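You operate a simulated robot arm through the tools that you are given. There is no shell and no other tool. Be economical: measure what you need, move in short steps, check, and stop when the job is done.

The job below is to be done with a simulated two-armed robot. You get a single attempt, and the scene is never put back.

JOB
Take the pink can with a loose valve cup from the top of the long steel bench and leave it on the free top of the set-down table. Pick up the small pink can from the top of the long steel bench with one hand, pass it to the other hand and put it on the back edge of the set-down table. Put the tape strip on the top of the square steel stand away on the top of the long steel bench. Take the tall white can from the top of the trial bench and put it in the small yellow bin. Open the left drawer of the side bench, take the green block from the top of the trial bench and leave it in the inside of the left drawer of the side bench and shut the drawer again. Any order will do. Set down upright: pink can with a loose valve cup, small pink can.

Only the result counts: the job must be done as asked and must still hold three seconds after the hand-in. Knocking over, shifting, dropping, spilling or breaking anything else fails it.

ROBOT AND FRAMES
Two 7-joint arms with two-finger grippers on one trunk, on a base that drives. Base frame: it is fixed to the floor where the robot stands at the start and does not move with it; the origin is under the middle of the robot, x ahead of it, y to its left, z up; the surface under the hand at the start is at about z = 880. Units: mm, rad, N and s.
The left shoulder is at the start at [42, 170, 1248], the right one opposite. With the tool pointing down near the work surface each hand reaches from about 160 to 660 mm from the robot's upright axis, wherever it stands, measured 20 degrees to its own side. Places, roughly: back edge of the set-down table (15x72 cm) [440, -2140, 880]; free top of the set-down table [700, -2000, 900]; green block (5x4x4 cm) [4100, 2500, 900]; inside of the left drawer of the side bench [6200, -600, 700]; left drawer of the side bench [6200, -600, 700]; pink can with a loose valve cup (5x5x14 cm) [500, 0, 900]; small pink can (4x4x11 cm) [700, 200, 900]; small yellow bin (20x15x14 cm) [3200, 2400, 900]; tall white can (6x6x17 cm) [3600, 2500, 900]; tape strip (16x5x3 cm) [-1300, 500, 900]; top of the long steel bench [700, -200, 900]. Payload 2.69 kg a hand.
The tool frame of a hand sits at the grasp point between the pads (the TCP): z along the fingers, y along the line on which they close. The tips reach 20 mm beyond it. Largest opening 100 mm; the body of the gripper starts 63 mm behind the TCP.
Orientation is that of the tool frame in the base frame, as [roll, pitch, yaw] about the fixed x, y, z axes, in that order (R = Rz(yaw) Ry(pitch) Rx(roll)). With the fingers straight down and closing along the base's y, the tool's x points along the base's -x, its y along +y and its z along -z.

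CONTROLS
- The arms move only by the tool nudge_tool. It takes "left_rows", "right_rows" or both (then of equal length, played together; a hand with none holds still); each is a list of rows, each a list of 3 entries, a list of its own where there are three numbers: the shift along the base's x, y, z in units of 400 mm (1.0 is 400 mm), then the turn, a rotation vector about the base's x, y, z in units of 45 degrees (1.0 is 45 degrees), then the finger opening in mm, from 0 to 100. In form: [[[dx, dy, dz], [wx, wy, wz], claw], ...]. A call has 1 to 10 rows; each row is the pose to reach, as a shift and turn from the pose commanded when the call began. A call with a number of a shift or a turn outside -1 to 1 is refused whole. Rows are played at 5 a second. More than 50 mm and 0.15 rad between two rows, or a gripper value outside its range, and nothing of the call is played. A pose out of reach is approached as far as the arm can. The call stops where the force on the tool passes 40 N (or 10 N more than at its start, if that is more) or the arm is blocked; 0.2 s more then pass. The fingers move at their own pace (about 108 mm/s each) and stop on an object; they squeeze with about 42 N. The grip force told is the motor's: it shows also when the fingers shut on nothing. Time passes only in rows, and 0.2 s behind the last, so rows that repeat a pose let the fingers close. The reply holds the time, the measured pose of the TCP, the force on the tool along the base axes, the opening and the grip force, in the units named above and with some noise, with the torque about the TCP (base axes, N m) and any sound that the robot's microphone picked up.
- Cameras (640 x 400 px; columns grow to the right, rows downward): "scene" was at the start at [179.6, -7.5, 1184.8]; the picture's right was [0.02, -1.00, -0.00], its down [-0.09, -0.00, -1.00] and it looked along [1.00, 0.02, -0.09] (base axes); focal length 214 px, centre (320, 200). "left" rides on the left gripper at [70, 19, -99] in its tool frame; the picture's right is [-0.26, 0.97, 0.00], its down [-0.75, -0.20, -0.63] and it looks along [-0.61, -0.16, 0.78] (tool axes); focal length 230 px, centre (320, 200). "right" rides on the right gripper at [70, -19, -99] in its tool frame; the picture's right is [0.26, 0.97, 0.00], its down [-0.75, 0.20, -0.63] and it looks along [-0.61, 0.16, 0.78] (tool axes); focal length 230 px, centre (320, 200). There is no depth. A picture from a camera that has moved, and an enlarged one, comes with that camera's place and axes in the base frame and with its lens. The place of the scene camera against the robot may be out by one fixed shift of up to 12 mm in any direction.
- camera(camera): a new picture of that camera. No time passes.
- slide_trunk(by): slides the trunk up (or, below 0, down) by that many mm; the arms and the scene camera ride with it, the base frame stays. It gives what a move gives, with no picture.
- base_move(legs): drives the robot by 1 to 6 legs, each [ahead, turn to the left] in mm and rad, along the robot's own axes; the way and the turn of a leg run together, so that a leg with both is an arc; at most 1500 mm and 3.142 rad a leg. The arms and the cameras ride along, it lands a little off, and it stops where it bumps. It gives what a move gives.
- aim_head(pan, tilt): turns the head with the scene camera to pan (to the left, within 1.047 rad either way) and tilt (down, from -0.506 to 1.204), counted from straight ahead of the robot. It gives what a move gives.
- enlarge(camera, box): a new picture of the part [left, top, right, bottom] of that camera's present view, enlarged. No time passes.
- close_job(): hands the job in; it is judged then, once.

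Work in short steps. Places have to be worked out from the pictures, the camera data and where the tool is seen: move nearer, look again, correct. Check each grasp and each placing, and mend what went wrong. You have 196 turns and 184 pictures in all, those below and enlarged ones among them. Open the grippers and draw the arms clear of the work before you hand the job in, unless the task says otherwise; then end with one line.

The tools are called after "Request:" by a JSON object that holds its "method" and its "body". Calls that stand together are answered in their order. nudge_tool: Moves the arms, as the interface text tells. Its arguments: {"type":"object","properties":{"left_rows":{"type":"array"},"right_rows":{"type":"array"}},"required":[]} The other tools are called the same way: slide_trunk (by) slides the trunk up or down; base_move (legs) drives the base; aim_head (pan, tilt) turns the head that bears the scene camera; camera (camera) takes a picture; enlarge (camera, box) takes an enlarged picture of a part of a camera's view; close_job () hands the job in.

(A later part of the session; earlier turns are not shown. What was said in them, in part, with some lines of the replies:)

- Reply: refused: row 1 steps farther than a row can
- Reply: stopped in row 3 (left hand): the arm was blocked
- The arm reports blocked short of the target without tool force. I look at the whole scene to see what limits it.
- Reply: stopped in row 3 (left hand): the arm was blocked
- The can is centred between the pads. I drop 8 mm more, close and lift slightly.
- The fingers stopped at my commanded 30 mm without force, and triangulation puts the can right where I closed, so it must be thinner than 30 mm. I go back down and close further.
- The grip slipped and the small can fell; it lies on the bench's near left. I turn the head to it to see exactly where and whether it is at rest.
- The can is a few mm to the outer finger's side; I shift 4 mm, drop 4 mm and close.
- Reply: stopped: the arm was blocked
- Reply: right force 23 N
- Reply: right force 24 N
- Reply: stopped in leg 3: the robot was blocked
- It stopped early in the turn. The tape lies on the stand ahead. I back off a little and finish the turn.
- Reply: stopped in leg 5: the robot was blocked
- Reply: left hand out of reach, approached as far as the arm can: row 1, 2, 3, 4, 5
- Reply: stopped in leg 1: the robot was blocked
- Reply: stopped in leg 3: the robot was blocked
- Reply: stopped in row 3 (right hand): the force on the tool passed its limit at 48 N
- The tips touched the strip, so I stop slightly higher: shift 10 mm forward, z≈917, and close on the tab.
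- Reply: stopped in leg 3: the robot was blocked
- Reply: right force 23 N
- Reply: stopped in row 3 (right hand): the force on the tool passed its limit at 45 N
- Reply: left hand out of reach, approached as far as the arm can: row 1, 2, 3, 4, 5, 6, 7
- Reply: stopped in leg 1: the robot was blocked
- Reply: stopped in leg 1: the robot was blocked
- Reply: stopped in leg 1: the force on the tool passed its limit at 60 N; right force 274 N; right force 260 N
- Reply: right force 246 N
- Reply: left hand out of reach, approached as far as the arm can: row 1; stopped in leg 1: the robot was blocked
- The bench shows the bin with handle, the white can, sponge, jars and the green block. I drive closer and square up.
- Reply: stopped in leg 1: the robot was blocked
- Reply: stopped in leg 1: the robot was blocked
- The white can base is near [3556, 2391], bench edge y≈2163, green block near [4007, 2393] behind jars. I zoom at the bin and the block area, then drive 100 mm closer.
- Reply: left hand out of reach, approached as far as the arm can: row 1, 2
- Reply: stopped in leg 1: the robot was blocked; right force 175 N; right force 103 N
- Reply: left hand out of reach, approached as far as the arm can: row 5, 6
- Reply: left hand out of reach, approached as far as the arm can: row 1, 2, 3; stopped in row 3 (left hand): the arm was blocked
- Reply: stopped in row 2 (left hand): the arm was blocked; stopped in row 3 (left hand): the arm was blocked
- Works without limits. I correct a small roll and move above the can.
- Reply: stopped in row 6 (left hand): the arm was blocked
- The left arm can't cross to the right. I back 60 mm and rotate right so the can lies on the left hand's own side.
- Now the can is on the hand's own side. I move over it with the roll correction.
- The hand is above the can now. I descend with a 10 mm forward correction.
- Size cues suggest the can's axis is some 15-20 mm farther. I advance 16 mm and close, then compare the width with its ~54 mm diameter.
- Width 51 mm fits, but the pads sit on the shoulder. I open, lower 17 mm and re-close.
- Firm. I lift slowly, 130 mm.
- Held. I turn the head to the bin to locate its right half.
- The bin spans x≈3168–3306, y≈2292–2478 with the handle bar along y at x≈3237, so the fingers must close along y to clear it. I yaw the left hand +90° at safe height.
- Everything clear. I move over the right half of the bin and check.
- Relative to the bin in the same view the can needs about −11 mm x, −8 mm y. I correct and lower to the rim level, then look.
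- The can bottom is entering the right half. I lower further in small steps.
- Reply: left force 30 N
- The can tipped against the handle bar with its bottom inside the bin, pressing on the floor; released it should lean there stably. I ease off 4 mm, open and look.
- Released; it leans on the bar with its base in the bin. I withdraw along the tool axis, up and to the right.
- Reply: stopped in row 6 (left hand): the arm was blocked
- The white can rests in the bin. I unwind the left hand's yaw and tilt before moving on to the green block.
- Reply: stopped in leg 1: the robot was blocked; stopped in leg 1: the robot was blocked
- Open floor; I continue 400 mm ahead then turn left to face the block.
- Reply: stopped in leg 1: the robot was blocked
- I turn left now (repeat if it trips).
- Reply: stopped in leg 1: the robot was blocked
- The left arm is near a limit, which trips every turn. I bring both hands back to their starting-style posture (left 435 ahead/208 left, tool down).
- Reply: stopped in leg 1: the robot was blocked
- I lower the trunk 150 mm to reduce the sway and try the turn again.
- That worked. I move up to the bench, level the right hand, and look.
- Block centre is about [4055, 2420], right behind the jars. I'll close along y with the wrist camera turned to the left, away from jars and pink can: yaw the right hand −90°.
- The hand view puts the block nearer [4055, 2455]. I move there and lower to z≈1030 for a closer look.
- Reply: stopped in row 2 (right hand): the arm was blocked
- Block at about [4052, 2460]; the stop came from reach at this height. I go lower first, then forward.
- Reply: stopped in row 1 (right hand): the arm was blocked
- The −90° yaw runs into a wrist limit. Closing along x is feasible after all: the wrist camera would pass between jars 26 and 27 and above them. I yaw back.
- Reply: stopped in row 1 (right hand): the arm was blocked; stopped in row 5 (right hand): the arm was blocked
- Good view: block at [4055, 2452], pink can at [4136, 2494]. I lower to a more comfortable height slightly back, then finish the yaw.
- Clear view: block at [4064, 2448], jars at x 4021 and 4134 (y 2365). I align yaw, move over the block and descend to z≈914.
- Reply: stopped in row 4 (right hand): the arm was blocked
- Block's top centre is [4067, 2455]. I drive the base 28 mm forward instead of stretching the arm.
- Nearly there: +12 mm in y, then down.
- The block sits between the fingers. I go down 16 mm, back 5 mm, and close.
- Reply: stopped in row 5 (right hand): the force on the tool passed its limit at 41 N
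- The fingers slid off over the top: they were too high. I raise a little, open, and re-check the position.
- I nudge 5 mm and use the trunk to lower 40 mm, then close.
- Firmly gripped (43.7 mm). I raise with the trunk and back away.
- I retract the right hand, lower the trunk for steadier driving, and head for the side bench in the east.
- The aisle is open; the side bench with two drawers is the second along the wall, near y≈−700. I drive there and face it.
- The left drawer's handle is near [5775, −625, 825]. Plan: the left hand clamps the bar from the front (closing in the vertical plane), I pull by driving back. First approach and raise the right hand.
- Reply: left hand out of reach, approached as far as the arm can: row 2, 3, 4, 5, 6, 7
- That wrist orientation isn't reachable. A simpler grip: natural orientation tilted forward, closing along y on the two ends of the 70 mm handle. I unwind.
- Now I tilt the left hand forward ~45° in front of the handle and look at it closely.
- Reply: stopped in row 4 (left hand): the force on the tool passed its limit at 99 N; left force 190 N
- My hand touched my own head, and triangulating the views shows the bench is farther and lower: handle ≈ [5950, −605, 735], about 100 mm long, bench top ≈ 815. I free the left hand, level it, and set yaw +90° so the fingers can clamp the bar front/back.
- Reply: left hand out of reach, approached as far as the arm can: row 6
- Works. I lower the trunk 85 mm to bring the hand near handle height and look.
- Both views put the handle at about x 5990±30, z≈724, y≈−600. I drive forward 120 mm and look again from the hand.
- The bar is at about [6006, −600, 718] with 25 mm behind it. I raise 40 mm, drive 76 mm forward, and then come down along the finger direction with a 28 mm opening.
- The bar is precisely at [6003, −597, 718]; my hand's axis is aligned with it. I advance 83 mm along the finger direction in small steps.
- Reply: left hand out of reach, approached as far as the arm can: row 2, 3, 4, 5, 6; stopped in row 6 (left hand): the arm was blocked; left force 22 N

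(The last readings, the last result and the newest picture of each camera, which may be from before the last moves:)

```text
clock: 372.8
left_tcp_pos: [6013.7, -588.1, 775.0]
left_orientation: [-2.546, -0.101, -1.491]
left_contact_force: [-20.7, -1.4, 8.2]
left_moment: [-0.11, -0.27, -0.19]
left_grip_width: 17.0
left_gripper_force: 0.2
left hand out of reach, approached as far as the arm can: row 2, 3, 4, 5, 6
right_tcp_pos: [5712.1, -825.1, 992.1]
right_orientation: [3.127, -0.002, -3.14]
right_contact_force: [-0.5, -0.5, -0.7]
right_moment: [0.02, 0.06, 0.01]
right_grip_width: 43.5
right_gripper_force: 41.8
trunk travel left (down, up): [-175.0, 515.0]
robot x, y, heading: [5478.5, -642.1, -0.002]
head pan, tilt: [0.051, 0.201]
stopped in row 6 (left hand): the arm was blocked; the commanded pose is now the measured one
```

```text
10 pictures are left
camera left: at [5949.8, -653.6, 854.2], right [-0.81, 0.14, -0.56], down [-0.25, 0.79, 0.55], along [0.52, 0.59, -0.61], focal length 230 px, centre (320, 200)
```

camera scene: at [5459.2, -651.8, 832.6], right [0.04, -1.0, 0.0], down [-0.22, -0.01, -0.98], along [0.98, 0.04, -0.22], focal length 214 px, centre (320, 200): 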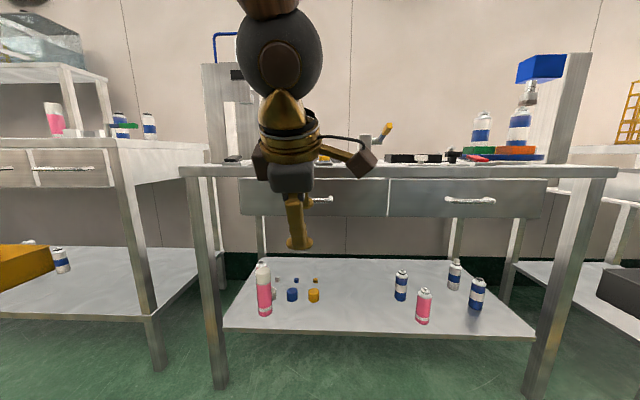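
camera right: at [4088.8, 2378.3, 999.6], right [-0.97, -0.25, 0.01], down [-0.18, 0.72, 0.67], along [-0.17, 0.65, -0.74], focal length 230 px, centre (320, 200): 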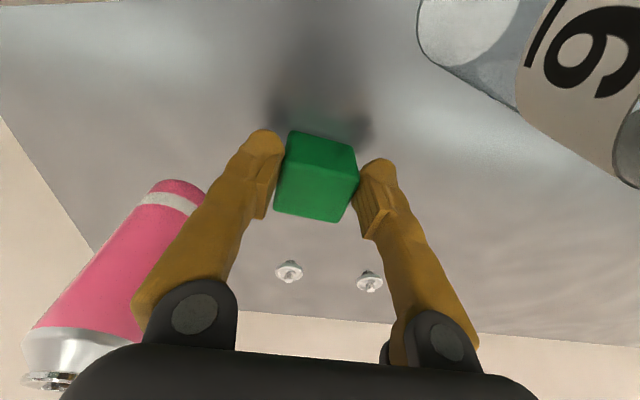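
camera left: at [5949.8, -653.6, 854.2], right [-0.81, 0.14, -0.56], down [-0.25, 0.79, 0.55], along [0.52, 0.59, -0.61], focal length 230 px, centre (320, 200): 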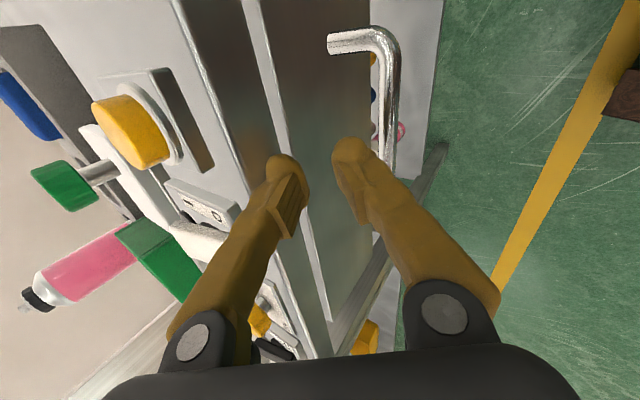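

The arm ran out of downward range and slid forward over the bench edge. I retreat along the finger axis and will instead descend with the trunk and base.

Request:
{"method": "nudge_tool", "body": {"left_rows": [[[-0.04, 0, 0.04], [0, 0, 0], 40], [[-0.08, -0.005, 0.07], [0, 0, -0.02], 40], [[-0.13, -0.01, 0.08], [0, 0, -0.05], 40], [[-0.18, -0.02, 0.08], [0, 0, -0.05], 34], [[-0.18, -0.02, 0.08], [0, 0, -0.05], 34]]}}

Request:
{"method": "camera", "body": {"camera": "left"}}

```text
clock: 374.0
left_tcp_pos: [5953.2, -593.6, 804.8]
left_orientation: [-2.56, -0.112, -1.525]
left_contact_force: [0.1, 0.1, 0.4]
left_moment: [-0.05, 0.0, 0.0]
left_grip_width: 34.0
left_gripper_force: 0.0
right_tcp_pos: [5724.8, -825.4, 980.8]
right_orientation: [3.126, -0.057, -3.14]
right_contact_force: [-0.2, 0.0, 0.7]
right_moment: [0.02, 0.04, 0.0]
right_grip_width: 43.6
right_gripper_force: 42.2
trunk travel left (down, up): [-175.0, 515.0]
robot x, y, heading: [5481.1, -648.7, -0.006]
head pan, tilt: [0.051, 0.201]
```

```text
9 pictures are left
camera left: at [5885.7, -657.1, 884.0], right [-0.82, 0.16, -0.56], down [-0.22, 0.81, 0.55], along [0.54, 0.57, -0.62], focal length 230 px, centre (320, 200)
```

left: 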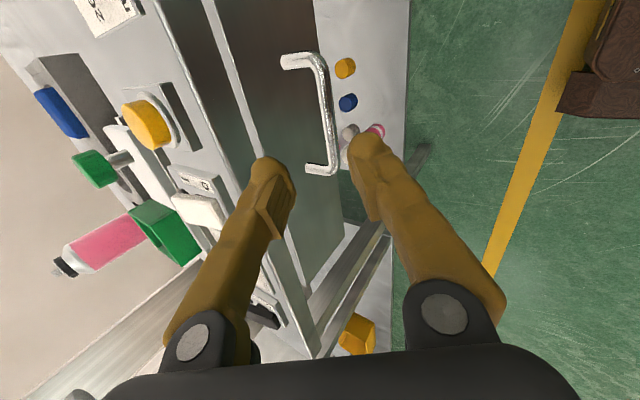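

I now alternate small trunk drops and base advances along the same line.

Request:
{"method": "slide_trunk", "body": {"by": -25}}

Request:
{"method": "base_move", "body": {"legs": [[12, 0]]}}

Request:
{"method": "slide_trunk", "body": {"by": -20}}

Request:
{"method": "base_move", "body": {"legs": [[12, 0]]}}

```text
clock: 374.7
left_tcp_pos: [5951.5, -594.2, 780.1]
left_orientation: [-2.559, -0.112, -1.528]
left_contact_force: [-0.2, -0.1, 0.3]
left_moment: [-0.02, 0.02, 0.02]
left_grip_width: 34.1
left_gripper_force: 0.0
right_tcp_pos: [5724.3, -824.6, 956.5]
right_orientation: [3.125, -0.056, -3.14]
right_contact_force: [-0.7, 0.3, -1.1]
right_moment: [0.0, 0.0, -0.03]
right_grip_width: 43.4
right_gripper_force: 42.4
trunk travel left (down, up): [-150.0, 540.0]
robot x, y, heading: [5478.7, -644.7, -0.004]
head pan, tilt: [0.051, 0.201]
```

```text
clock: 375.4
left_tcp_pos: [5963.7, -593.4, 780.8]
left_orientation: [-2.561, -0.113, -1.525]
left_contact_force: [-0.4, -0.2, 0.5]
left_moment: [0.0, -0.03, 0.02]
left_grip_width: 34.0
left_gripper_force: 0.1
right_tcp_pos: [5736.8, -824.4, 956.6]
right_orientation: [3.128, -0.055, -3.141]
right_contact_force: [0.0, -0.7, -1.2]
right_moment: [-0.01, 0.05, 0.03]
right_grip_width: 43.4
right_gripper_force: 41.9
trunk travel left (down, up): [-150.0, 540.0]
robot x, y, heading: [5492.2, -642.0, -0.007]
head pan, tilt: [0.051, 0.201]
```

```text
clock: 376.1
left_tcp_pos: [5950.9, -594.3, 770.6]
left_orientation: [-2.541, -0.118, -1.525]
left_contact_force: [0.1, 0.3, 0.3]
left_moment: [-0.02, 0.0, 0.01]
left_grip_width: 34.1
left_gripper_force: 0.1
right_tcp_pos: [5722.2, -824.6, 931.5]
right_orientation: [3.127, -0.08, -3.14]
right_contact_force: [0.7, -0.6, 0.3]
right_moment: [-0.01, -0.02, -0.01]
right_grip_width: 43.1
right_gripper_force: 42.5
trunk travel left (down, up): [-130.0, 560.0]
robot x, y, heading: [5497.4, -649.8, -0.006]
head pan, tilt: [0.051, 0.201]
```

```text
clock: 376.9
left_tcp_pos: [5964.6, -594.3, 768.6]
left_orientation: [-2.543, -0.117, -1.523]
left_contact_force: [0.5, 0.1, 0.5]
left_moment: [0.01, -0.04, 0.01]
left_grip_width: 33.6
left_gripper_force: 0.1
right_tcp_pos: [5735.4, -824.2, 931.5]
right_orientation: [3.129, -0.082, -3.141]
right_contact_force: [0.3, 0.0, -0.8]
right_moment: [-0.01, 0.0, -0.03]
right_grip_width: 43.1
right_gripper_force: 42.0
trunk travel left (down, up): [-130.0, 560.0]
robot x, y, heading: [5504.4, -646.0, -0.005]
head pan, tilt: [0.051, 0.201]
```

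On line (3 mm off axis, 50 mm to go). I continue.

Request:
{"method": "slide_trunk", "body": {"by": -18}}

Request:
{"method": "base_move", "body": {"legs": [[13, 0]]}}

Request:
{"method": "slide_trunk", "body": {"by": -15}}

```text
clock: 377.5
left_tcp_pos: [5951.3, -594.9, 759.2]
left_orientation: [-2.526, -0.124, -1.524]
left_contact_force: [-0.3, -0.3, 0.2]
left_moment: [-0.04, 0.0, -0.02]
left_grip_width: 33.7
left_gripper_force: 0.0
right_tcp_pos: [5722.2, -825.5, 910.3]
right_orientation: [3.127, -0.107, -3.139]
right_contact_force: [0.3, 0.2, -0.2]
right_moment: [0.0, 0.04, 0.0]
right_grip_width: 43.4
right_gripper_force: 41.8
trunk travel left (down, up): [-112.0, 578.0]
robot x, y, heading: [5502.3, -646.4, -0.01]
head pan, tilt: [0.051, 0.201]
```

```text
clock: 378.3
left_tcp_pos: [5965.7, -594.0, 759.6]
left_orientation: [-2.526, -0.125, -1.524]
left_contact_force: [1.0, 0.3, -0.4]
left_moment: [-0.02, 0.0, -0.01]
left_grip_width: 34.1
left_gripper_force: 0.1
right_tcp_pos: [5736.1, -825.6, 910.2]
right_orientation: [3.128, -0.108, -3.141]
right_contact_force: [-0.4, 0.5, 0.4]
right_moment: [-0.01, 0.0, 0.03]
right_grip_width: 43.5
right_gripper_force: 42.0
trunk travel left (down, up): [-112.0, 578.0]
robot x, y, heading: [5516.8, -645.8, -0.008]
head pan, tilt: [0.051, 0.201]
```

```text
clock: 378.9
left_tcp_pos: [5954.5, -593.0, 752.2]
left_orientation: [-2.51, -0.129, -1.526]
left_contact_force: [-0.9, -0.5, 0.5]
left_moment: [-0.03, -0.01, -0.02]
left_grip_width: 33.9
left_gripper_force: 0.0
right_tcp_pos: [5722.7, -826.1, 889.9]
right_orientation: [3.129, -0.133, -3.141]
right_contact_force: [-0.6, 0.6, -0.5]
right_moment: [0.02, 0.01, -0.02]
right_grip_width: 43.3
right_gripper_force: 41.5
trunk travel left (down, up): [-97.0, 593.0]
robot x, y, heading: [5519.3, -645.9, -0.012]
head pan, tilt: [0.051, 0.201]
```

Each slide rocks the hand back ~12 mm, so I compensate with larger base steps.

Request:
{"method": "base_move", "body": {"legs": [[35, 0]]}}

Request:
{"method": "slide_trunk", "body": {"by": -28}}

Request:
{"method": "camera", "body": {"camera": "left"}}

```text
clock: 379.7
left_tcp_pos: [5991.1, -592.4, 748.8]
left_orientation: [-2.516, -0.128, -1.52]
left_contact_force: [0.1, -0.1, -0.2]
left_moment: [-0.05, 0.0, -0.01]
left_grip_width: 33.9
left_gripper_force: 0.1
right_tcp_pos: [5759.1, -826.5, 891.1]
right_orientation: [3.13, -0.133, -3.14]
right_contact_force: [0.3, -0.4, -0.7]
right_moment: [-0.01, 0.02, 0.0]
right_grip_width: 43.3
right_gripper_force: 41.9
trunk travel left (down, up): [-97.0, 593.0]
robot x, y, heading: [5551.1, -646.9, -0.005]
head pan, tilt: [0.051, 0.201]
```

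```text
clock: 380.5
left_tcp_pos: [5978.9, -592.5, 730.6]
left_orientation: [-2.496, -0.133, -1.524]
left_contact_force: [-0.6, 0.7, -0.5]
left_moment: [0.02, -0.01, 0.0]
left_grip_width: 34.2
left_gripper_force: 0.0
right_tcp_pos: [5744.4, -825.0, 859.2]
right_orientation: [3.129, -0.156, -3.139]
right_contact_force: [-0.3, 0.2, -0.4]
right_moment: [0.01, 0.03, 0.0]
right_grip_width: 43.6
right_gripper_force: 42.0
trunk travel left (down, up): [-69.0, 621.0]
robot x, y, heading: [5555.7, -647.9, -0.004]
head pan, tilt: [0.051, 0.201]
```

```text
8 pictures are left
camera left: at [5908.3, -655.0, 806.4], right [-0.78, 0.14, -0.61], down [-0.26, 0.82, 0.52], along [0.57, 0.56, -0.6], focal length 230 px, centre (320, 200)
```

left: 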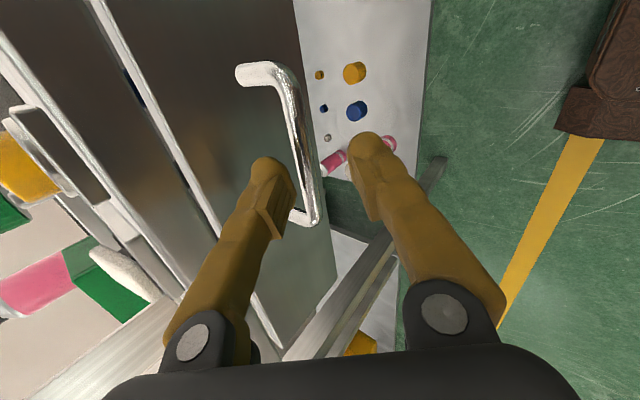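

The bar is between the fingers, just beyond the tips. I push 18 mm forward with the arm and close on it.

Request:
{"method": "nudge_tool", "body": {"left_rows": [[[0.015, 0, -0.004], [0, 0, 0], 34], [[0.03, 0, -0.008], [0, 0, 0], 34], [[0.048, 0, -0.014], [0, 0, 0], 34], [[0.048, 0, -0.014], [0, 0, 0], 0], [[0.048, 0, -0.014], [0, 0, 0], 0], [[0.048, 0, -0.014], [0, 0, 0], 0]]}}

Request:
{"method": "camera", "body": {"camera": "left"}}

```text
clock: 381.9
left_tcp_pos: [5997.9, -591.4, 724.0]
left_orientation: [-2.499, -0.127, -1.523]
left_contact_force: [0.2, -2.4, -8.6]
left_moment: [0.49, 0.07, -0.57]
left_grip_width: 12.3
left_gripper_force: 38.7
right_tcp_pos: [5745.4, -825.6, 859.5]
right_orientation: [3.129, -0.155, -3.14]
right_contact_force: [-0.2, -0.5, -1.3]
right_moment: [0.01, 0.01, 0.0]
right_grip_width: 43.6
right_gripper_force: 42.2
trunk travel left (down, up): [-69.0, 621.0]
robot x, y, heading: [5556.5, -647.5, -0.007]
head pan, tilt: [0.051, 0.201]
```

```text
7 pictures are left
camera left: at [5926.8, -654.4, 798.6], right [-0.78, 0.15, -0.61], down [-0.26, 0.81, 0.52], along [0.57, 0.56, -0.6], focal length 230 px, centre (320, 200)
```

left: 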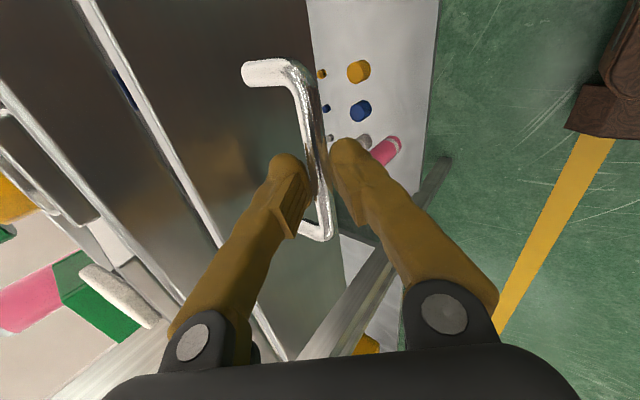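

The bar is clamped (12 mm). I pull the drawer by driving back.

Request:
{"method": "base_move", "body": {"legs": [[-100, 0]]}}

Request:
{"method": "base_move", "body": {"legs": [[-110, 0]]}}

Request:
{"method": "aim_head", "body": {"pan": 0, "tilt": 0.45}}

Request:
{"method": "camera", "body": {"camera": "scene"}}

```text
clock: 383.0
left_tcp_pos: [5896.3, -591.5, 722.4]
left_orientation: [-2.501, -0.127, -1.525]
left_contact_force: [-0.1, -5.6, -16.8]
left_moment: [0.41, 0.1, -0.55]
left_grip_width: 12.4
left_gripper_force: 38.8
right_tcp_pos: [5644.0, -824.4, 857.9]
right_orientation: [3.129, -0.154, 3.141]
right_contact_force: [-0.2, 0.2, 0.0]
right_moment: [-0.01, -0.02, 0.03]
right_grip_width: 43.3
right_gripper_force: 42.0
trunk travel left (down, up): [-69.0, 621.0]
robot x, y, heading: [5454.1, -645.9, -0.01]
head pan, tilt: [0.051, 0.201]
```

```text
clock: 384.2
left_tcp_pos: [5772.7, -589.3, 731.4]
left_orientation: [-2.481, -0.13, -1.526]
left_contact_force: [-0.2, 0.2, 0.7]
left_moment: [-0.01, -0.02, -0.04]
left_grip_width: 0.0
left_gripper_force: 29.6
right_tcp_pos: [5519.0, -824.5, 856.5]
right_orientation: [3.131, -0.174, -3.141]
right_contact_force: [-0.2, -0.4, 0.4]
right_moment: [0.01, -0.08, -0.02]
right_grip_width: 43.3
right_gripper_force: 42.4
trunk travel left (down, up): [-69.0, 621.0]
robot x, y, heading: [5342.9, -649.0, -0.009]
head pan, tilt: [0.051, 0.201]
```

```text
clock: 385.0
left_tcp_pos: [5761.7, -588.7, 729.2]
left_orientation: [-2.484, -0.129, -1.527]
left_contact_force: [-0.4, 0.4, -0.2]
left_moment: [-0.01, -0.01, -0.03]
left_grip_width: 0.0
left_gripper_force: 29.5
right_tcp_pos: [5508.7, -824.6, 852.8]
right_orientation: [3.131, -0.198, -3.14]
right_contact_force: [0.9, 0.4, -1.1]
right_moment: [0.0, -0.01, 0.0]
right_grip_width: 43.5
right_gripper_force: 41.5
trunk travel left (down, up): [-69.0, 621.0]
robot x, y, heading: [5338.7, -645.0, -0.009]
head pan, tilt: [0.0, 0.45]
```

```text
6 pictures are left
camera scene: at [5514.4, -657.0, 743.6], right [-0.01, -1.0, 0.0], down [-0.45, 0.0, -0.89], along [0.89, -0.01, -0.45], focal length 214 px, centre (320, 200)
```

scene: 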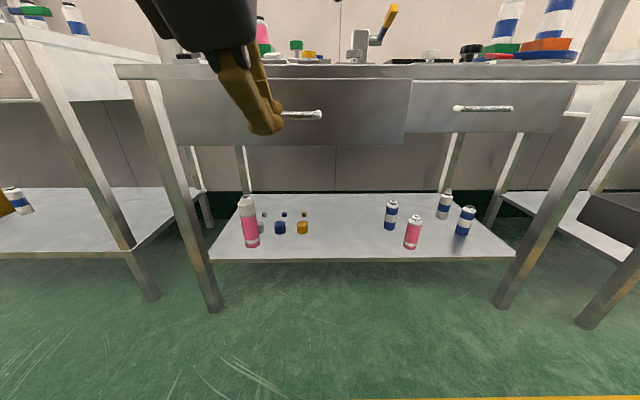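

The clamp slipped after the drawer came out ~110 mm. I'll hook behind the drawer's front panel from above with closed fingers to open it further: reduce the tilt, shift left of the handle and raise.

Request:
{"method": "nudge_tool", "body": {"left_rows": [[[0, 0.03, 0.03], [0, 0.1, 0], 0], [[0, 0.07, 0.06], [0, 0.2, 0], 0], [[0, 0.11, 0.09], [0, 0.3, 0], 0], [[0.02, 0.15, 0.12], [0, 0.38, 0], 0], [[0.05, 0.18, 0.15], [0, 0.38, 0], 0], [[0.05, 0.18, 0.15], [0, 0.38, 0], 0]]}}

Request:
{"method": "slide_trunk", "body": {"by": 35}}

Request:
{"method": "base_move", "body": {"legs": [[80, 0]]}}

Request:
{"method": "camera", "body": {"camera": "left"}}

```text
clock: 386.4
left_tcp_pos: [5784.1, -515.9, 798.0]
left_orientation: [-2.765, -0.108, -1.494]
left_contact_force: [0.1, -0.2, -0.1]
left_moment: [-0.03, 0.04, -0.02]
left_grip_width: 0.0
left_gripper_force: 29.8
right_tcp_pos: [5508.3, -823.6, 853.7]
right_orientation: [3.132, -0.199, -3.14]
right_contact_force: [0.3, -0.1, 0.1]
right_moment: [-0.03, 0.02, -0.02]
right_grip_width: 43.3
right_gripper_force: 42.5
trunk travel left (down, up): [-69.0, 621.0]
robot x, y, heading: [5342.4, -643.0, -0.01]
head pan, tilt: [0.0, 0.45]
```

```text
clock: 387.2
left_tcp_pos: [5784.1, -517.1, 832.5]
left_orientation: [-2.768, -0.11, -1.493]
left_contact_force: [0.3, -0.1, 0.2]
left_moment: [-0.02, 0.01, 0.0]
left_grip_width: 0.0
left_gripper_force: 29.7
right_tcp_pos: [5508.6, -824.9, 887.6]
right_orientation: [3.132, -0.202, -3.14]
right_contact_force: [0.6, -0.5, -0.6]
right_moment: [0.02, -0.02, 0.04]
right_grip_width: 43.3
right_gripper_force: 42.5
trunk travel left (down, up): [-104.0, 586.0]
robot x, y, heading: [5343.5, -645.4, -0.008]
head pan, tilt: [0.0, 0.45]
```

```text
clock: 388.2
left_tcp_pos: [5867.3, -516.2, 828.9]
left_orientation: [-2.773, -0.11, -1.49]
left_contact_force: [-0.3, -0.3, 0.1]
left_moment: [0.02, -0.03, -0.02]
left_grip_width: 0.2
left_gripper_force: 29.1
right_tcp_pos: [5594.3, -823.5, 888.8]
right_orientation: [3.132, -0.188, -3.14]
right_contact_force: [0.3, -0.4, -0.1]
right_moment: [-0.02, -0.02, -0.03]
right_grip_width: 43.6
right_gripper_force: 42.1
trunk travel left (down, up): [-104.0, 586.0]
robot x, y, heading: [5425.5, -644.2, -0.002]
head pan, tilt: [0.0, 0.45]
```

```text
5 pictures are left
camera left: at [5821.8, -579.8, 921.4], right [-0.92, 0.14, -0.37], down [-0.11, 0.81, 0.57], along [0.39, 0.56, -0.73], focal length 230 px, centre (320, 200)
```

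left: 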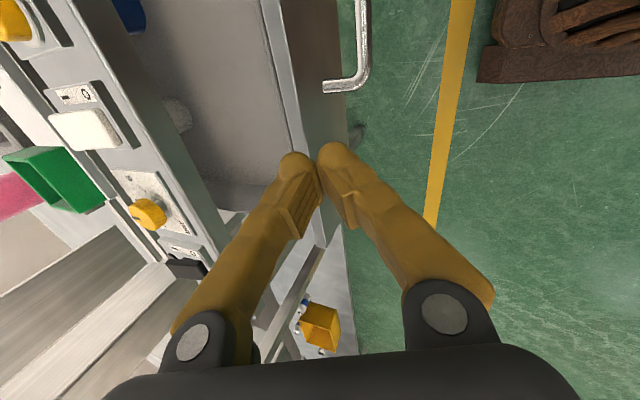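

The drawer stands 127 mm open (panel x 5908–5931, bench edge 5994). I hook behind the panel: forward 97, down 80, then pull 85 mm more.

Request:
{"method": "base_move", "body": {"legs": [[97, 0]]}}

Request:
{"method": "slide_trunk", "body": {"by": -80}}

```text
clock: 389.4
left_tcp_pos: [5947.6, -515.8, 840.0]
left_orientation: [-2.747, -0.114, -1.491]
left_contact_force: [-0.3, -0.8, -0.7]
left_moment: [0.02, -0.03, -0.02]
left_grip_width: 0.0
left_gripper_force: 29.2
right_tcp_pos: [5669.9, -824.3, 894.9]
right_orientation: [3.131, -0.165, -3.139]
right_contact_force: [0.0, 0.0, 0.1]
right_moment: [0.01, -0.01, -0.01]
right_grip_width: 43.3
right_gripper_force: 41.9
trunk travel left (down, up): [-104.0, 586.0]
robot x, y, heading: [5522.3, -646.7, -0.005]
head pan, tilt: [0.0, 0.45]
```

```text
clock: 390.6
left_tcp_pos: [5953.8, -516.4, 749.2]
left_orientation: [-2.771, -0.11, -1.49]
left_contact_force: [-0.9, -0.2, -0.1]
left_moment: [0.03, 0.02, 0.02]
left_grip_width: 0.1
left_gripper_force: 29.1
right_tcp_pos: [5679.9, -824.8, 807.0]
right_orientation: [3.132, -0.209, -3.139]
right_contact_force: [-0.7, -0.3, -1.6]
right_moment: [-0.01, -0.01, 0.0]
right_grip_width: 43.4
right_gripper_force: 41.8
trunk travel left (down, up): [-24.0, 666.0]
robot x, y, heading: [5521.5, -647.5, -0.005]
head pan, tilt: [0.0, 0.45]
```

The hook is in place behind the panel. I pull back.

Request:
{"method": "base_move", "body": {"legs": [[-105, 0]]}}

Request:
{"method": "camera", "body": {"camera": "left"}}

```text
clock: 391.7
left_tcp_pos: [5849.9, -515.3, 750.5]
left_orientation: [-2.771, -0.109, -1.487]
left_contact_force: [-0.4, 0.1, -0.4]
left_moment: [0.01, -0.07, 0.03]
left_grip_width: 0.0
left_gripper_force: 29.2
right_tcp_pos: [5574.0, -824.7, 807.3]
right_orientation: [3.131, -0.208, -3.139]
right_contact_force: [0.2, 0.8, -0.1]
right_moment: [-0.03, -0.02, 0.0]
right_grip_width: 43.3
right_gripper_force: 42.1
trunk travel left (down, up): [-24.0, 666.0]
robot x, y, heading: [5418.1, -646.7, 0.002]
head pan, tilt: [0.0, 0.45]
```

```text
4 pictures are left
camera left: at [5801.8, -578.6, 843.1], right [-0.92, 0.14, -0.38], down [-0.11, 0.81, 0.57], along [0.39, 0.57, -0.73], focal length 230 px, centre (320, 200)
```

left: 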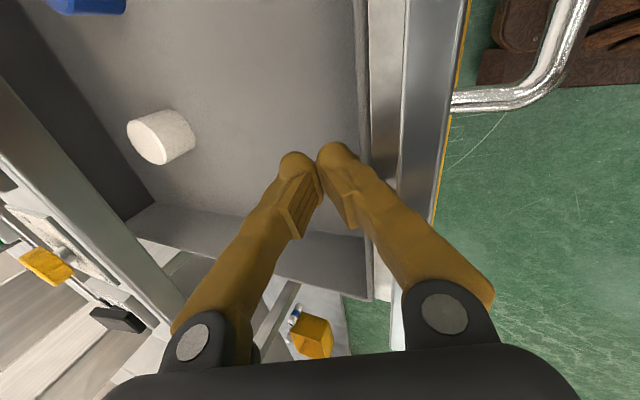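

The drawer is now ~235 mm open (panel inner face x≈5823, gap to the bench edge ~170 mm). I carry the block with the right hand over to [5885, −700], levelled, above the drawer.

Request:
{"method": "nudge_tool", "body": {"right_rows": [[[0.02, 0, 0.08], [0, -0.1, 0], 20], [[0.06, 0.02, 0.16], [0, -0.2, 0], 20], [[0.15, 0.06, 0.18], [0, -0.265, 0], 20], [[0.25, 0.1, 0.18], [0, -0.265, 0], 20], [[0.35, 0.15, 0.18], [0, -0.265, 0], 20], [[0.45, 0.2, 0.18], [0, -0.265, 0], 20], [[0.55, 0.25, 0.18], [0, -0.265, 0], 20], [[0.65, 0.29, 0.18], [0, -0.265, 0], 20], [[0.75, 0.31, 0.18], [0, -0.265, 0], 20], [[0.77, 0.31, 0.18], [0, -0.265, 0], 20]]}}

Request:
{"method": "camera", "body": {"camera": "right"}}

```text
clock: 393.9
left_tcp_pos: [5835.8, -514.4, 738.3]
left_orientation: [-2.805, -0.106, -1.484]
left_contact_force: [0.2, -0.4, -0.7]
left_moment: [0.0, 0.0, 0.0]
left_grip_width: 0.1
left_gripper_force: 30.0
right_tcp_pos: [5872.6, -700.3, 883.0]
right_orientation: [3.135, 0.014, -3.136]
right_contact_force: [0.8, -0.1, -0.3]
right_moment: [-0.01, -0.01, -0.01]
right_grip_width: 43.3
right_gripper_force: 41.9
trunk travel left (down, up): [-24.0, 666.0]
robot x, y, heading: [5416.8, -650.2, -0.003]
head pan, tilt: [0.0, 0.45]
```

```text
3 pictures are left
camera right: at [5801.4, -719.5, 979.3], right [-0.26, 0.96, 0.01], down [0.74, 0.2, 0.64], along [0.62, 0.17, -0.77], focal length 230 px, centre (320, 200)
```

right: 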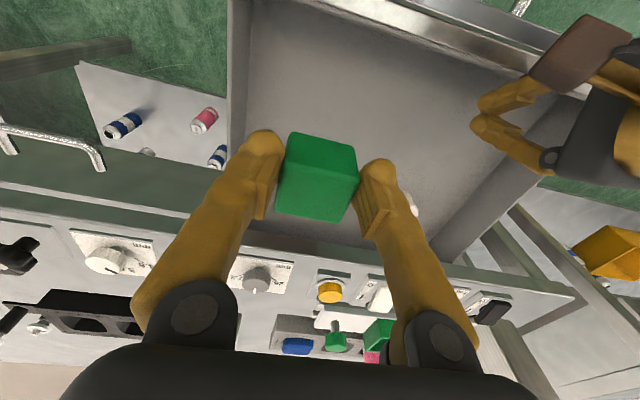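

The block is well over the drawer interior. I shift 12 mm from the side wall and lower it in.

Request:
{"method": "nudge_tool", "body": {"right_rows": [[[0, 0.03, -0.08], [0, 0, 0], 20], [[0, 0.03, -0.17], [0, 0, 0], 20], [[0, 0.03, -0.26], [0, 0, 0], 20], [[0, 0.03, -0.33], [0, 0, 0], 20], [[0, 0.03, -0.35], [0, 0, 0], 20], [[0, 0.03, -0.37], [0, 0, 0], 20], [[0, 0.03, -0.37], [0, 0, 0], 20]]}}

```text
clock: 395.5
left_tcp_pos: [5836.4, -513.7, 738.2]
left_orientation: [-2.804, -0.105, -1.484]
left_contact_force: [0.6, -0.4, 0.2]
left_moment: [-0.01, -0.01, -0.01]
left_grip_width: 0.1
left_gripper_force: 29.0
right_tcp_pos: [5869.5, -688.0, 735.7]
right_orientation: [3.134, 0.015, -3.136]
right_contact_force: [-0.2, -0.2, -1.2]
right_moment: [-0.03, 0.03, 0.0]
right_grip_width: 43.4
right_gripper_force: 42.1
trunk travel left (down, up): [-24.0, 666.0]
robot x, y, heading: [5418.9, -648.0, -0.002]
head pan, tilt: [0.0, 0.45]
```

No contact yet; I creep down until the block touches the drawer floor.

Request:
{"method": "nudge_tool", "body": {"right_rows": [[[0, 0, -0.008], [0, 0, 0], 20], [[0, 0, -0.016], [0, 0, 0], 20], [[0, 0, -0.024], [0, 0, 0], 20], [[0, 0, -0.032], [0, 0, 0], 20], [[0, 0, -0.04], [0, 0, 0], 20], [[0, 0, -0.048], [0, 0, 0], 20], [[0, 0, -0.056], [0, 0, 0], 20]]}}

```text
clock: 396.8
left_tcp_pos: [5832.2, -516.5, 732.8]
left_orientation: [-2.808, -0.111, -1.482]
left_contact_force: [46.3, 5.6, 60.6]
left_moment: [0.43, 2.35, -0.57]
left_grip_width: 0.0
left_gripper_force: 28.8
right_tcp_pos: [5863.9, -687.8, 729.5]
right_orientation: [3.127, 0.041, -3.139]
right_contact_force: [0.7, 0.0, 0.0]
right_moment: [-0.06, -0.02, 0.02]
right_grip_width: 43.2
right_gripper_force: 42.0
trunk travel left (down, up): [-24.0, 666.0]
robot x, y, heading: [5413.1, -650.7, -0.004]
head pan, tilt: [0.0, 0.45]
stopped in row 6 (right hand): the force on the tool passed its limit at 44 N (the readings are from after the stop); the commanded pose is now the measured one
```

Touched the floor, then rebounded a few mm. I release the block there and lift out, relieving the left hook too.

Request:
{"method": "nudge_tool", "body": {"right_rows": [[[0, 0, 0], [0, 0, 0], 58], [[0, 0, 0], [0, 0, 0], 62], [[0, 0, 0], [0, 0, 0], 62], [[0, 0, 0.08], [0, 0, 0], 62], [[0, 0, 0.18], [0, 0, 0], 62], [[0, 0, 0.28], [0, 0, 0], 62], [[0, 0, 0.38], [0, 0, 0], 62], [[-0.08, -0.05, 0.44], [0, 0, 0], 62]], "left_rows": [[[0.01, 0, 0.02], [0, 0, 0], 0], [[0.02, 0, 0.03], [0, 0, 0], 0], [[0.02, 0, 0.03], [0, 0, 0], 0], [[0.02, 0, 0.03], [0, 0, 0], 0], [[0.02, 0, 0.03], [0, 0, 0], 0], [[0.02, 0, 0.03], [0, 0, 0], 0], [[0.02, 0, 0.03], [0, 0, 0], 0], [[0.02, 0, 0.03], [0, 0, 0], 0]]}}

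Request:
{"method": "camera", "body": {"camera": "right"}}

```text
clock: 398.6
left_tcp_pos: [5832.7, -513.7, 752.4]
left_orientation: [-2.796, -0.108, -1.482]
left_contact_force: [0.0, 1.0, 0.1]
left_moment: [0.01, -0.02, 0.0]
left_grip_width: 0.0
left_gripper_force: 29.2
left hand out of reach, approached as far as the arm can: row 1
right_tcp_pos: [5830.8, -709.6, 904.5]
right_orientation: [3.13, 0.041, -3.137]
right_contact_force: [0.2, 0.3, -0.2]
right_moment: [0.0, 0.04, -0.03]
right_grip_width: 61.8
right_gripper_force: 0.0
trunk travel left (down, up): [-24.0, 666.0]
robot x, y, heading: [5412.6, -649.1, -0.004]
head pan, tilt: [0.0, 0.45]
```

```text
2 pictures are left
camera right: at [5756.4, -729.9, 998.5], right [-0.26, 0.97, 0.0], down [0.72, 0.2, 0.66], along [0.64, 0.17, -0.75], focal length 230 px, centre (320, 200)
```

right: 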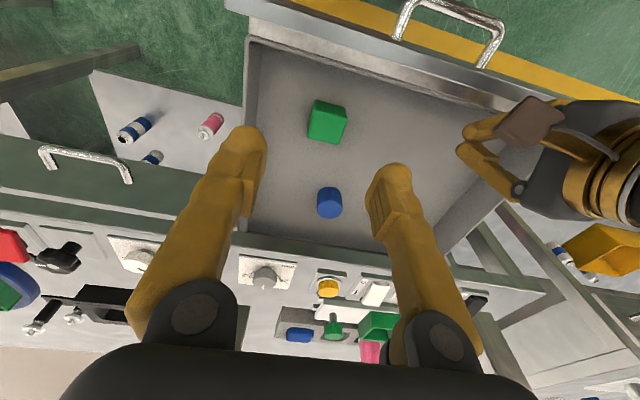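

The block lies in the drawer. Now closing: I lift the left fingers out of the drawer, retract the right hand, and back off to push the handle.

Request:
{"method": "nudge_tool", "body": {"left_rows": [[[0.01, 0, 0.06], [0, 0, 0], 0], [[0.01, 0, 0.12], [0, 0, 0], 0], [[0.01, 0, 0.17], [0, 0, 0], 0], [[0.01, 0, 0.17], [0, 0, 0], 0]], "right_rows": [[[-0.08, -0.03, 0.02], [0, 0.02, 0], 50], [[-0.16, -0.06, 0.04], [0, 0.04, 0], 50], [[-0.24, -0.1, 0.06], [0, 0.04, 0], 50], [[-0.32, -0.14, 0.08], [0, 0.04, 0], 50]]}}

Request:
{"method": "base_move", "body": {"legs": [[-130, 0]]}}

```text
clock: 399.6
left_tcp_pos: [5836.3, -516.8, 821.5]
left_orientation: [-2.795, -0.106, -1.486]
left_contact_force: [0.2, 0.3, 0.4]
left_moment: [0.0, 0.02, -0.01]
left_grip_width: 0.0
left_gripper_force: 29.7
right_tcp_pos: [5704.9, -761.3, 937.9]
right_orientation: [3.127, 0.014, -3.139]
right_contact_force: [0.1, 0.3, 0.5]
right_moment: [0.0, 0.01, 0.0]
right_grip_width: 49.7
right_gripper_force: 0.0
trunk travel left (down, up): [-24.0, 666.0]
robot x, y, heading: [5412.8, -649.3, -0.003]
head pan, tilt: [0.0, 0.45]
```

```text
clock: 400.9
left_tcp_pos: [5708.5, -515.4, 822.3]
left_orientation: [-2.795, -0.106, -1.482]
left_contact_force: [0.2, -0.2, 0.1]
left_moment: [-0.03, -0.02, 0.0]
left_grip_width: 0.3
left_gripper_force: 29.6
right_tcp_pos: [5578.8, -760.4, 938.5]
right_orientation: [3.129, 0.012, -3.136]
right_contact_force: [0.0, 0.4, 0.5]
right_moment: [0.03, 0.02, 0.01]
right_grip_width: 49.9
right_gripper_force: 0.0
trunk travel left (down, up): [-24.0, 666.0]
robot x, y, heading: [5293.1, -645.5, -0.005]
head pan, tilt: [0.0, 0.45]
```

Request:
{"method": "nudge_tool", "body": {"left_rows": [[[0, -0.07, -0.02], [0, 0, 0], 0], [[0, -0.14, -0.05], [0, 0, 0], 0], [[0, -0.205, -0.1], [0, 0, 0], 0], [[0, -0.205, -0.18], [0, 0, 0], 0], [[0, -0.205, -0.25], [0, 0, 0], 0], [[0, -0.205, -0.26], [0, 0, 0], 0], [[0, -0.205, -0.26], [0, 0, 0], 0]]}}

Request:
{"method": "camera", "body": {"camera": "left"}}

```text
clock: 402.4
left_tcp_pos: [5698.2, -596.3, 725.1]
left_orientation: [-2.778, -0.107, -1.483]
left_contact_force: [-0.5, -0.3, 0.6]
left_moment: [0.04, 0.04, 0.0]
left_grip_width: 0.0
left_gripper_force: 29.3
right_tcp_pos: [5569.6, -760.1, 934.1]
right_orientation: [3.131, -0.008, -3.136]
right_contact_force: [0.5, 0.0, 0.4]
right_moment: [0.02, -0.01, -0.01]
right_grip_width: 49.7
right_gripper_force: 0.0
trunk travel left (down, up): [-24.0, 666.0]
robot x, y, heading: [5289.7, -647.4, 0.002]
head pan, tilt: [0.0, 0.45]
```

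```text
1 pictures are left
camera left: at [5651.0, -660.2, 817.9], right [-0.92, 0.14, -0.37], down [-0.11, 0.81, 0.58], along [0.38, 0.57, -0.73], focal length 230 px, centre (320, 200)
```

left: 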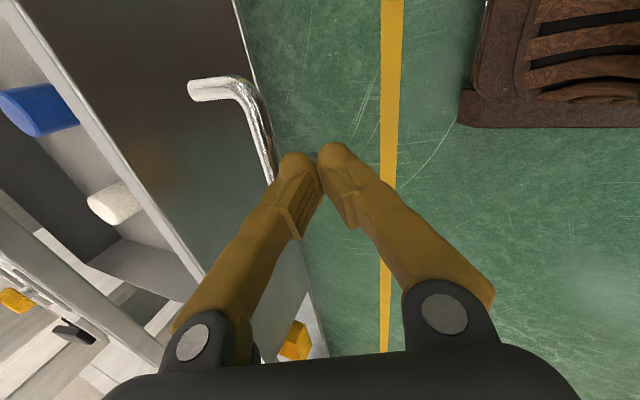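

The handle is straight ahead of the closed fingers (bar x≈5736). I lower 12 mm for a safer contact and push by driving forward.

Request:
{"method": "nudge_tool", "body": {"left_rows": [[[0, 0, -0.015], [0, 0, 0], 0], [[0, 0, -0.032], [0, 0, 0], 0], [[0, 0, -0.032], [0, 0, 0], 0]]}}

Request:
{"method": "base_move", "body": {"legs": [[120, 0]]}}

Request:
{"method": "base_move", "body": {"legs": [[120, 0]]}}

```text
clock: 403.2
left_tcp_pos: [5697.6, -596.8, 711.5]
left_orientation: [-2.778, -0.108, -1.486]
left_contact_force: [0.4, 0.6, -0.3]
left_moment: [-0.01, 0.0, -0.01]
left_grip_width: 0.0
left_gripper_force: 29.7
right_tcp_pos: [5568.3, -760.5, 933.0]
right_orientation: [3.13, -0.006, -3.136]
right_contact_force: [0.1, 0.3, 0.0]
right_moment: [-0.01, -0.01, 0.02]
right_grip_width: 50.2
right_gripper_force: 0.1
trunk travel left (down, up): [-24.0, 666.0]
robot x, y, heading: [5291.4, -644.2, -0.004]
head pan, tilt: [0.0, 0.45]
```

```text
clock: 404.5
left_tcp_pos: [5818.0, -596.9, 710.6]
left_orientation: [-2.779, -0.108, -1.485]
left_contact_force: [0.8, 0.0, -0.8]
left_moment: [-0.02, 0.05, -0.01]
left_grip_width: 0.0
left_gripper_force: 28.8
right_tcp_pos: [5690.1, -759.9, 932.6]
right_orientation: [3.128, -0.007, -3.135]
right_contact_force: [0.6, 0.2, 0.5]
right_moment: [-0.01, -0.04, 0.01]
right_grip_width: 50.3
right_gripper_force: 0.1
trunk travel left (down, up): [-24.0, 666.0]
robot x, y, heading: [5409.8, -648.2, 0.002]
head pan, tilt: [0.0, 0.45]
```

```text
clock: 405.7
left_tcp_pos: [5933.6, -598.5, 714.3]
left_orientation: [-2.769, -0.109, -1.489]
left_contact_force: [0.0, -0.5, 0.1]
left_moment: [0.02, -0.04, 0.01]
left_grip_width: 0.1
left_gripper_force: 29.7
right_tcp_pos: [5804.0, -760.3, 933.2]
right_orientation: [3.129, -0.012, -3.138]
right_contact_force: [-1.8, 0.9, -0.2]
right_moment: [0.01, -0.1, 0.01]
right_grip_width: 50.1
right_gripper_force: 0.0
trunk travel left (down, up): [-24.0, 666.0]
robot x, y, heading: [5531.2, -647.3, -0.006]
head pan, tilt: [0.0, 0.45]
```

The hand has travelled with the handle; about 55 mm remain. I push until it stops.

Request:
{"method": "base_move", "body": {"legs": [[40, 0]]}}

Request:
{"method": "base_move", "body": {"legs": [[25, 0]]}}

```text
clock: 406.6
left_tcp_pos: [5963.2, -598.4, 709.1]
left_orientation: [-2.784, -0.106, -1.485]
left_contact_force: [-0.8, 0.2, 0.5]
left_moment: [-0.01, 0.0, 0.02]
left_grip_width: 0.2
left_gripper_force: 29.5
right_tcp_pos: [5838.9, -760.6, 927.2]
right_orientation: [3.127, -0.037, -3.138]
right_contact_force: [-1.9, -0.4, 0.1]
right_moment: [-0.01, -0.03, -0.02]
right_grip_width: 49.7
right_gripper_force: 0.0
trunk travel left (down, up): [-24.0, 666.0]
robot x, y, heading: [5572.1, -646.1, -0.003]
head pan, tilt: [0.0, 0.45]
```

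```text
clock: 407.4
left_tcp_pos: [5972.6, -597.7, 699.1]
left_orientation: [-2.816, -0.104, -1.482]
left_contact_force: [0.6, -0.5, 0.8]
left_moment: [-0.01, -0.04, -0.03]
left_grip_width: 0.0
left_gripper_force: 29.1
right_tcp_pos: [5854.3, -761.3, 922.5]
right_orientation: [3.131, -0.059, -3.138]
right_contact_force: [-0.8, 0.9, 0.1]
right_moment: [0.0, -0.02, 0.03]
right_grip_width: 49.7
right_gripper_force: 0.1
trunk travel left (down, up): [-24.0, 666.0]
robot x, y, heading: [5596.1, -644.8, -0.004]
head pan, tilt: [0.0, 0.45]
```

About 20 mm remain. I finish with the arm pushing forward.

Request:
{"method": "nudge_tool", "body": {"left_rows": [[[0.015, 0, 0.005], [0, 0, 0], 0], [[0.03, 0, 0.01], [0, 0, 0], 0], [[0.045, 0, 0.012], [0, 0, 0], 0], [[0.06, 0, 0.012], [0, 0, 0], 0], [[0.075, 0, 0.012], [0, 0, 0], 0], [[0.09, 0, 0.012], [0, 0, 0], 0], [[0.1, 0, 0.012], [0, 0, 0], 0], [[0.1, 0, 0.012], [0, 0, 0], 0]]}}

```text
clock: 408.9
left_tcp_pos: [5978.7, -596.1, 707.2]
left_orientation: [-2.83, -0.091, -1.487]
left_contact_force: [-82.4, 0.2, 41.1]
left_moment: [-0.29, -1.32, -0.59]
left_grip_width: 0.0
left_gripper_force: 29.3
right_tcp_pos: [5830.6, -760.8, 931.2]
right_orientation: [3.128, -0.026, -3.136]
right_contact_force: [0.5, -0.1, 0.1]
right_moment: [0.0, -0.01, -0.02]
right_grip_width: 50.2
right_gripper_force: 0.0
trunk travel left (down, up): [-24.0, 666.0]
robot x, y, heading: [5596.5, -646.9, -0.004]
head pan, tilt: [0.0, 0.45]
stopped in row 7 (left hand): the force on the tool passed its limit at 53 N (the readings are from after the stop); the commanded pose is now the measured one
```

That was probably the gripper body meeting the bench edge. I back off 35 mm, tilt the hand more forward, and push again.

Request:
{"method": "nudge_tool", "body": {"left_rows": [[[-0.05, 0, 0], [0, 0, 0], 0], [[-0.1, 0, 0.005], [0, -0.1, 0], 0], [[-0.1, 0, 0.02], [0, -0.22, 0], 0], [[-0.1, 0, 0.03], [0, -0.34, 0], 0], [[-0.1, 0, 0.035], [0, -0.44, 0], 0], [[-0.1, 0, 0.035], [0, -0.44, 0], 0]]}}

```text
clock: 410.1
left_tcp_pos: [5986.0, -599.4, 694.0]
left_orientation: [-2.564, -0.083, -1.528]
left_contact_force: [-98.0, -6.2, 6.2]
left_moment: [0.03, -1.98, -0.81]
left_grip_width: 0.0
left_gripper_force: 29.8
left hand out of reach, approached as far as the arm can: row 3, 4, 5
right_tcp_pos: [5830.3, -760.6, 932.5]
right_orientation: [3.129, -0.021, -3.135]
right_contact_force: [-0.9, -0.9, 1.0]
right_moment: [0.0, -0.01, 0.01]
right_grip_width: 50.2
right_gripper_force: 0.1
trunk travel left (down, up): [-24.0, 666.0]
robot x, y, heading: [5592.1, -649.2, -0.002]
head pan, tilt: [0.0, 0.45]
stopped in row 5 (left hand): the force on the tool passed its limit at 165 N (the readings are from after the stop); the commanded pose is now the measured one
```

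I back the base off to release the force and check the drawer with the last picture.

Request:
{"method": "base_move", "body": {"legs": [[-60, 0]]}}

Request:
{"method": "base_move", "body": {"legs": [[-60, 0]]}}

```text
clock: 411.0
left_tcp_pos: [5947.5, -598.1, 691.4]
left_orientation: [-2.566, -0.092, -1.521]
left_contact_force: [-0.7, 0.2, 0.6]
left_moment: [0.01, -0.03, 0.0]
left_grip_width: 0.1
left_gripper_force: 29.4
right_tcp_pos: [5790.7, -760.5, 926.7]
right_orientation: [3.13, -0.042, -3.134]
right_contact_force: [-0.6, -0.1, 0.8]
right_moment: [-0.01, -0.08, -0.01]
right_grip_width: 50.0
right_gripper_force: 0.0
trunk travel left (down, up): [-24.0, 666.0]
robot x, y, heading: [5532.6, -645.8, 0.001]
head pan, tilt: [0.0, 0.45]
```

```text
clock: 412.0
left_tcp_pos: [5891.1, -599.4, 689.1]
left_orientation: [-2.569, -0.087, -1.522]
left_contact_force: [-1.8, 0.2, 1.5]
left_moment: [0.02, -0.09, -0.01]
left_grip_width: 0.0
left_gripper_force: 29.4
right_tcp_pos: [5735.3, -760.8, 926.4]
right_orientation: [3.128, -0.045, -3.135]
right_contact_force: [-4.0, -0.4, 2.6]
right_moment: [-0.02, -0.4, 0.03]
right_grip_width: 50.2
right_gripper_force: 0.0
trunk travel left (down, up): [-24.0, 666.0]
robot x, y, heading: [5474.6, -648.3, -0.001]
head pan, tilt: [0.0, 0.45]
```

I raise the fingers so the bar meets them near the tips (keeping the gripper body clear of the bench edge) and push once more by driving.

Request:
{"method": "nudge_tool", "body": {"left_rows": [[[0, 0, 0.04], [0, 0, 0], 0], [[0, 0, 0.078], [0, 0, 0], 0], [[0, 0, 0.078], [0, 0, 0], 0]]}}

Request:
{"method": "base_move", "body": {"legs": [[80, 0]]}}

Request:
{"method": "base_move", "body": {"legs": [[20, 0]]}}

```text
clock: 412.8
left_tcp_pos: [5881.4, -598.3, 720.3]
left_orientation: [-2.565, -0.089, -1.523]
left_contact_force: [-0.7, 1.0, -0.2]
left_moment: [0.0, -0.03, 0.0]
left_grip_width: 0.0
left_gripper_force: 29.4
right_tcp_pos: [5726.3, -761.5, 921.8]
right_orientation: [3.128, -0.072, -3.134]
right_contact_force: [-0.9, 0.6, 0.2]
right_moment: [-0.04, -0.03, 0.01]
right_grip_width: 49.9
right_gripper_force: 0.1
trunk travel left (down, up): [-24.0, 666.0]
robot x, y, heading: [5472.9, -648.8, -0.004]
head pan, tilt: [0.0, 0.45]
```

```text
clock: 413.9
left_tcp_pos: [5965.4, -599.0, 719.5]
left_orientation: [-2.564, -0.089, -1.522]
left_contact_force: [-0.3, 0.0, -0.3]
left_moment: [-0.01, 0.0, 0.0]
left_grip_width: 0.3
left_gripper_force: 28.7
right_tcp_pos: [5810.0, -759.9, 920.3]
right_orientation: [3.129, -0.07, -3.136]
right_contact_force: [0.5, 0.4, -0.6]
right_moment: [-0.02, 0.11, 0.01]
right_grip_width: 49.8
right_gripper_force: 0.0
trunk travel left (down, up): [-24.0, 666.0]
robot x, y, heading: [5555.3, -646.4, -0.002]
head pan, tilt: [0.0, 0.45]
```

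```text
clock: 414.6
left_tcp_pos: [5970.6, -597.4, 711.7]
left_orientation: [-2.595, -0.087, -1.519]
left_contact_force: [0.1, 0.9, 0.0]
left_moment: [-0.01, -0.01, -0.01]
left_grip_width: 0.0
left_gripper_force: 29.6
right_tcp_pos: [5820.3, -760.3, 916.3]
right_orientation: [3.128, -0.091, -3.135]
right_contact_force: [0.5, 0.1, 0.1]
right_moment: [0.02, 0.07, -0.02]
right_grip_width: 50.0
right_gripper_force: 0.0
trunk travel left (down, up): [-24.0, 666.0]
robot x, y, heading: [5575.1, -650.3, 0.001]
head pan, tilt: [0.0, 0.45]
```

Still no resistance; I extend the arm a little further until firm contact.

Request:
{"method": "nudge_tool", "body": {"left_rows": [[[0.012, 0, 0.006], [0, 0, 0], 0], [[0.024, 0, 0.012], [0, 0, 0], 0], [[0.036, 0, 0.016], [0, 0, 0], 0], [[0.048, 0, 0.018], [0, 0, 0], 0], [[0.06, 0, 0.02], [0, 0, 0], 0], [[0.06, 0, 0.02], [0, 0, 0], 0]]}}

```text
clock: 416.1
left_tcp_pos: [5980.2, -597.8, 721.7]
left_orientation: [-2.585, -0.084, -1.519]
left_contact_force: [-21.3, -0.6, -1.5]
left_moment: [0.01, 0.13, -0.15]
left_grip_width: 0.0
left_gripper_force: 29.3
left hand out of reach, approached as far as the arm can: row 1
right_tcp_pos: [5807.2, -762.0, 913.6]
right_orientation: [3.13, -0.106, -3.134]
right_contact_force: [0.1, 0.2, 0.2]
right_moment: [-0.03, -0.05, -0.02]
right_grip_width: 49.7
right_gripper_force: 0.1
trunk travel left (down, up): [-24.0, 666.0]
robot x, y, heading: [5572.7, -647.8, -0.002]
head pan, tilt: [0.0, 0.45]
```

Firm contact with the bar at its closed position (≈6000). One more small push to be sure.

Request:
{"method": "nudge_tool", "body": {"left_rows": [[[0.015, 0, 0.002], [0, 0, 0], 0], [[0.03, 0, 0.004], [0, 0, 0], 0], [[0.04, 0, 0.004], [0, 0, 0], 0], [[0.04, 0, 0.004], [0, 0, 0], 0]]}}

```text
clock: 416.4
left_tcp_pos: [5968.0, -597.8, 709.0]
left_orientation: [-2.625, -0.081, -1.516]
left_contact_force: [0.6, -1.2, -0.3]
left_moment: [-0.01, 0.04, -0.01]
left_grip_width: 0.0
left_gripper_force: 29.3
right_tcp_pos: [5798.6, -760.7, 911.5]
right_orientation: [3.129, -0.132, -3.135]
right_contact_force: [-0.7, 1.0, -0.1]
right_moment: [-0.01, 0.04, 0.02]
right_grip_width: 50.1
right_gripper_force: 0.0
trunk travel left (down, up): [-24.0, 666.0]
robot x, y, heading: [5575.6, -646.4, -0.003]
head pan, tilt: [0.0, 0.45]
stopped in row 1 (left hand): the force on the tool passed its limit at 44 N (the readings are from after the stop); the commanded pose is now the measured one
```

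A solid stop. I draw back and check with the last picture.

Request:
{"method": "base_move", "body": {"legs": [[-160, 0]]}}

Request:
{"method": "nudge_tool", "body": {"left_rows": [[[0, 0.08, 0.03], [0, 0, 0], 20], [[0, 0.17, 0.06], [0, 0, 0], 40], [[0, 0.26, 0.09], [0, 0, 0], 60], [[0, 0.35, 0.12], [0, 0, 0], 80], [[0, 0.4, 0.15], [0, 0, 0], 80]]}}

Request:
{"method": "camera", "body": {"camera": "scene"}}

```text
clock: 417.5
left_tcp_pos: [5884.4, -596.7, 725.5]
left_orientation: [-2.59, -0.084, -1.514]
left_contact_force: [-3.0, -0.3, 0.2]
left_moment: [0.03, -0.23, 0.04]
left_grip_width: 0.0
left_gripper_force: 29.0
right_tcp_pos: [5704.6, -760.1, 919.0]
right_orientation: [3.129, -0.083, -3.131]
right_contact_force: [-2.8, -0.3, 0.8]
right_moment: [-0.05, -0.26, -0.01]
right_grip_width: 50.1
right_gripper_force: 0.0
trunk travel left (down, up): [-24.0, 666.0]
robot x, y, heading: [5490.7, -647.4, 0.007]
head pan, tilt: [0.0, 0.45]
stopped in leg 1: the robot was blocked; the commanded pose is now the measured one
```

```text
clock: 418.7
left_tcp_pos: [5884.2, -437.3, 789.7]
left_orientation: [-2.578, -0.084, -1.511]
left_contact_force: [0.6, -0.3, 1.0]
left_moment: [-0.01, -0.01, 0.0]
left_grip_width: 80.1
left_gripper_force: 0.2
left hand out of reach, approached as far as the arm can: row 1, 2
right_tcp_pos: [5706.4, -759.4, 916.8]
right_orientation: [3.131, -0.095, -3.131]
right_contact_force: [-0.7, -0.4, -0.3]
right_moment: [0.04, 0.0, -0.01]
right_grip_width: 50.0
right_gripper_force: 0.1
trunk travel left (down, up): [-24.0, 666.0]
robot x, y, heading: [5492.4, -646.4, 0.001]
head pan, tilt: [0.0, 0.45]
```

```text
0 pictures are left
camera scene: at [5664.1, -656.4, 698.5], right [0.0, -1.0, 0.0], down [-0.45, 0.0, -0.89], along [0.89, 0.0, -0.45], focal length 214 px, centre (320, 200)
```

scene: 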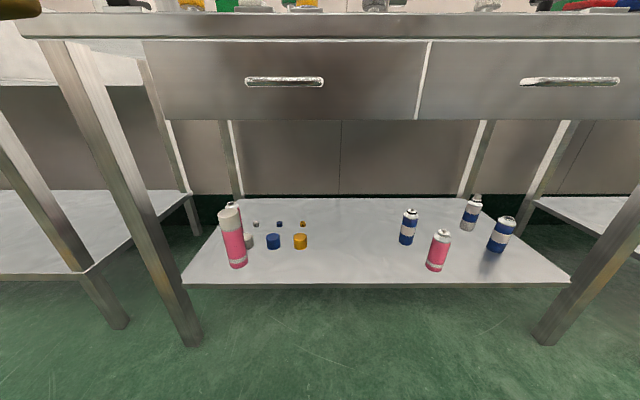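

The left drawer front is flush with the right one: closed. I back away to be clear of the work and hand in.

Request:
{"method": "base_move", "body": {"legs": [[-200, 0]]}}

Request:
{"method": "close_job", "body": {}}

```text
clock: 420.3
left_tcp_pos: [5687.7, -436.2, 788.7]
left_orientation: [-2.58, -0.083, -1.508]
left_contact_force: [0.6, -0.5, 0.1]
left_moment: [0.02, 0.01, 0.03]
left_grip_width: 80.1
left_gripper_force: 0.0
right_tcp_pos: [5509.3, -759.5, 916.7]
right_orientation: [3.13, -0.097, -3.128]
right_contact_force: [0.4, 0.9, -0.2]
right_moment: [-0.01, 0.03, -0.02]
right_grip_width: 50.0
right_gripper_force: 0.0
trunk travel left (down, up): [-24.0, 666.0]
robot x, y, heading: [5298.7, -648.8, 0.004]
head pan, tilt: [0.0, 0.45]
```

```text
The job is handed in.
```

All five tasks are done and the job is handed in: both pink cans stand upright on the set-down table, the tape is on the long bench, the white can leans inside the yellow bin, and the green block is in the shut left drawer. One thing went wrong on the way: the small pink can slipped from the left hand onto the long bench and was picked up again before the hand-over.
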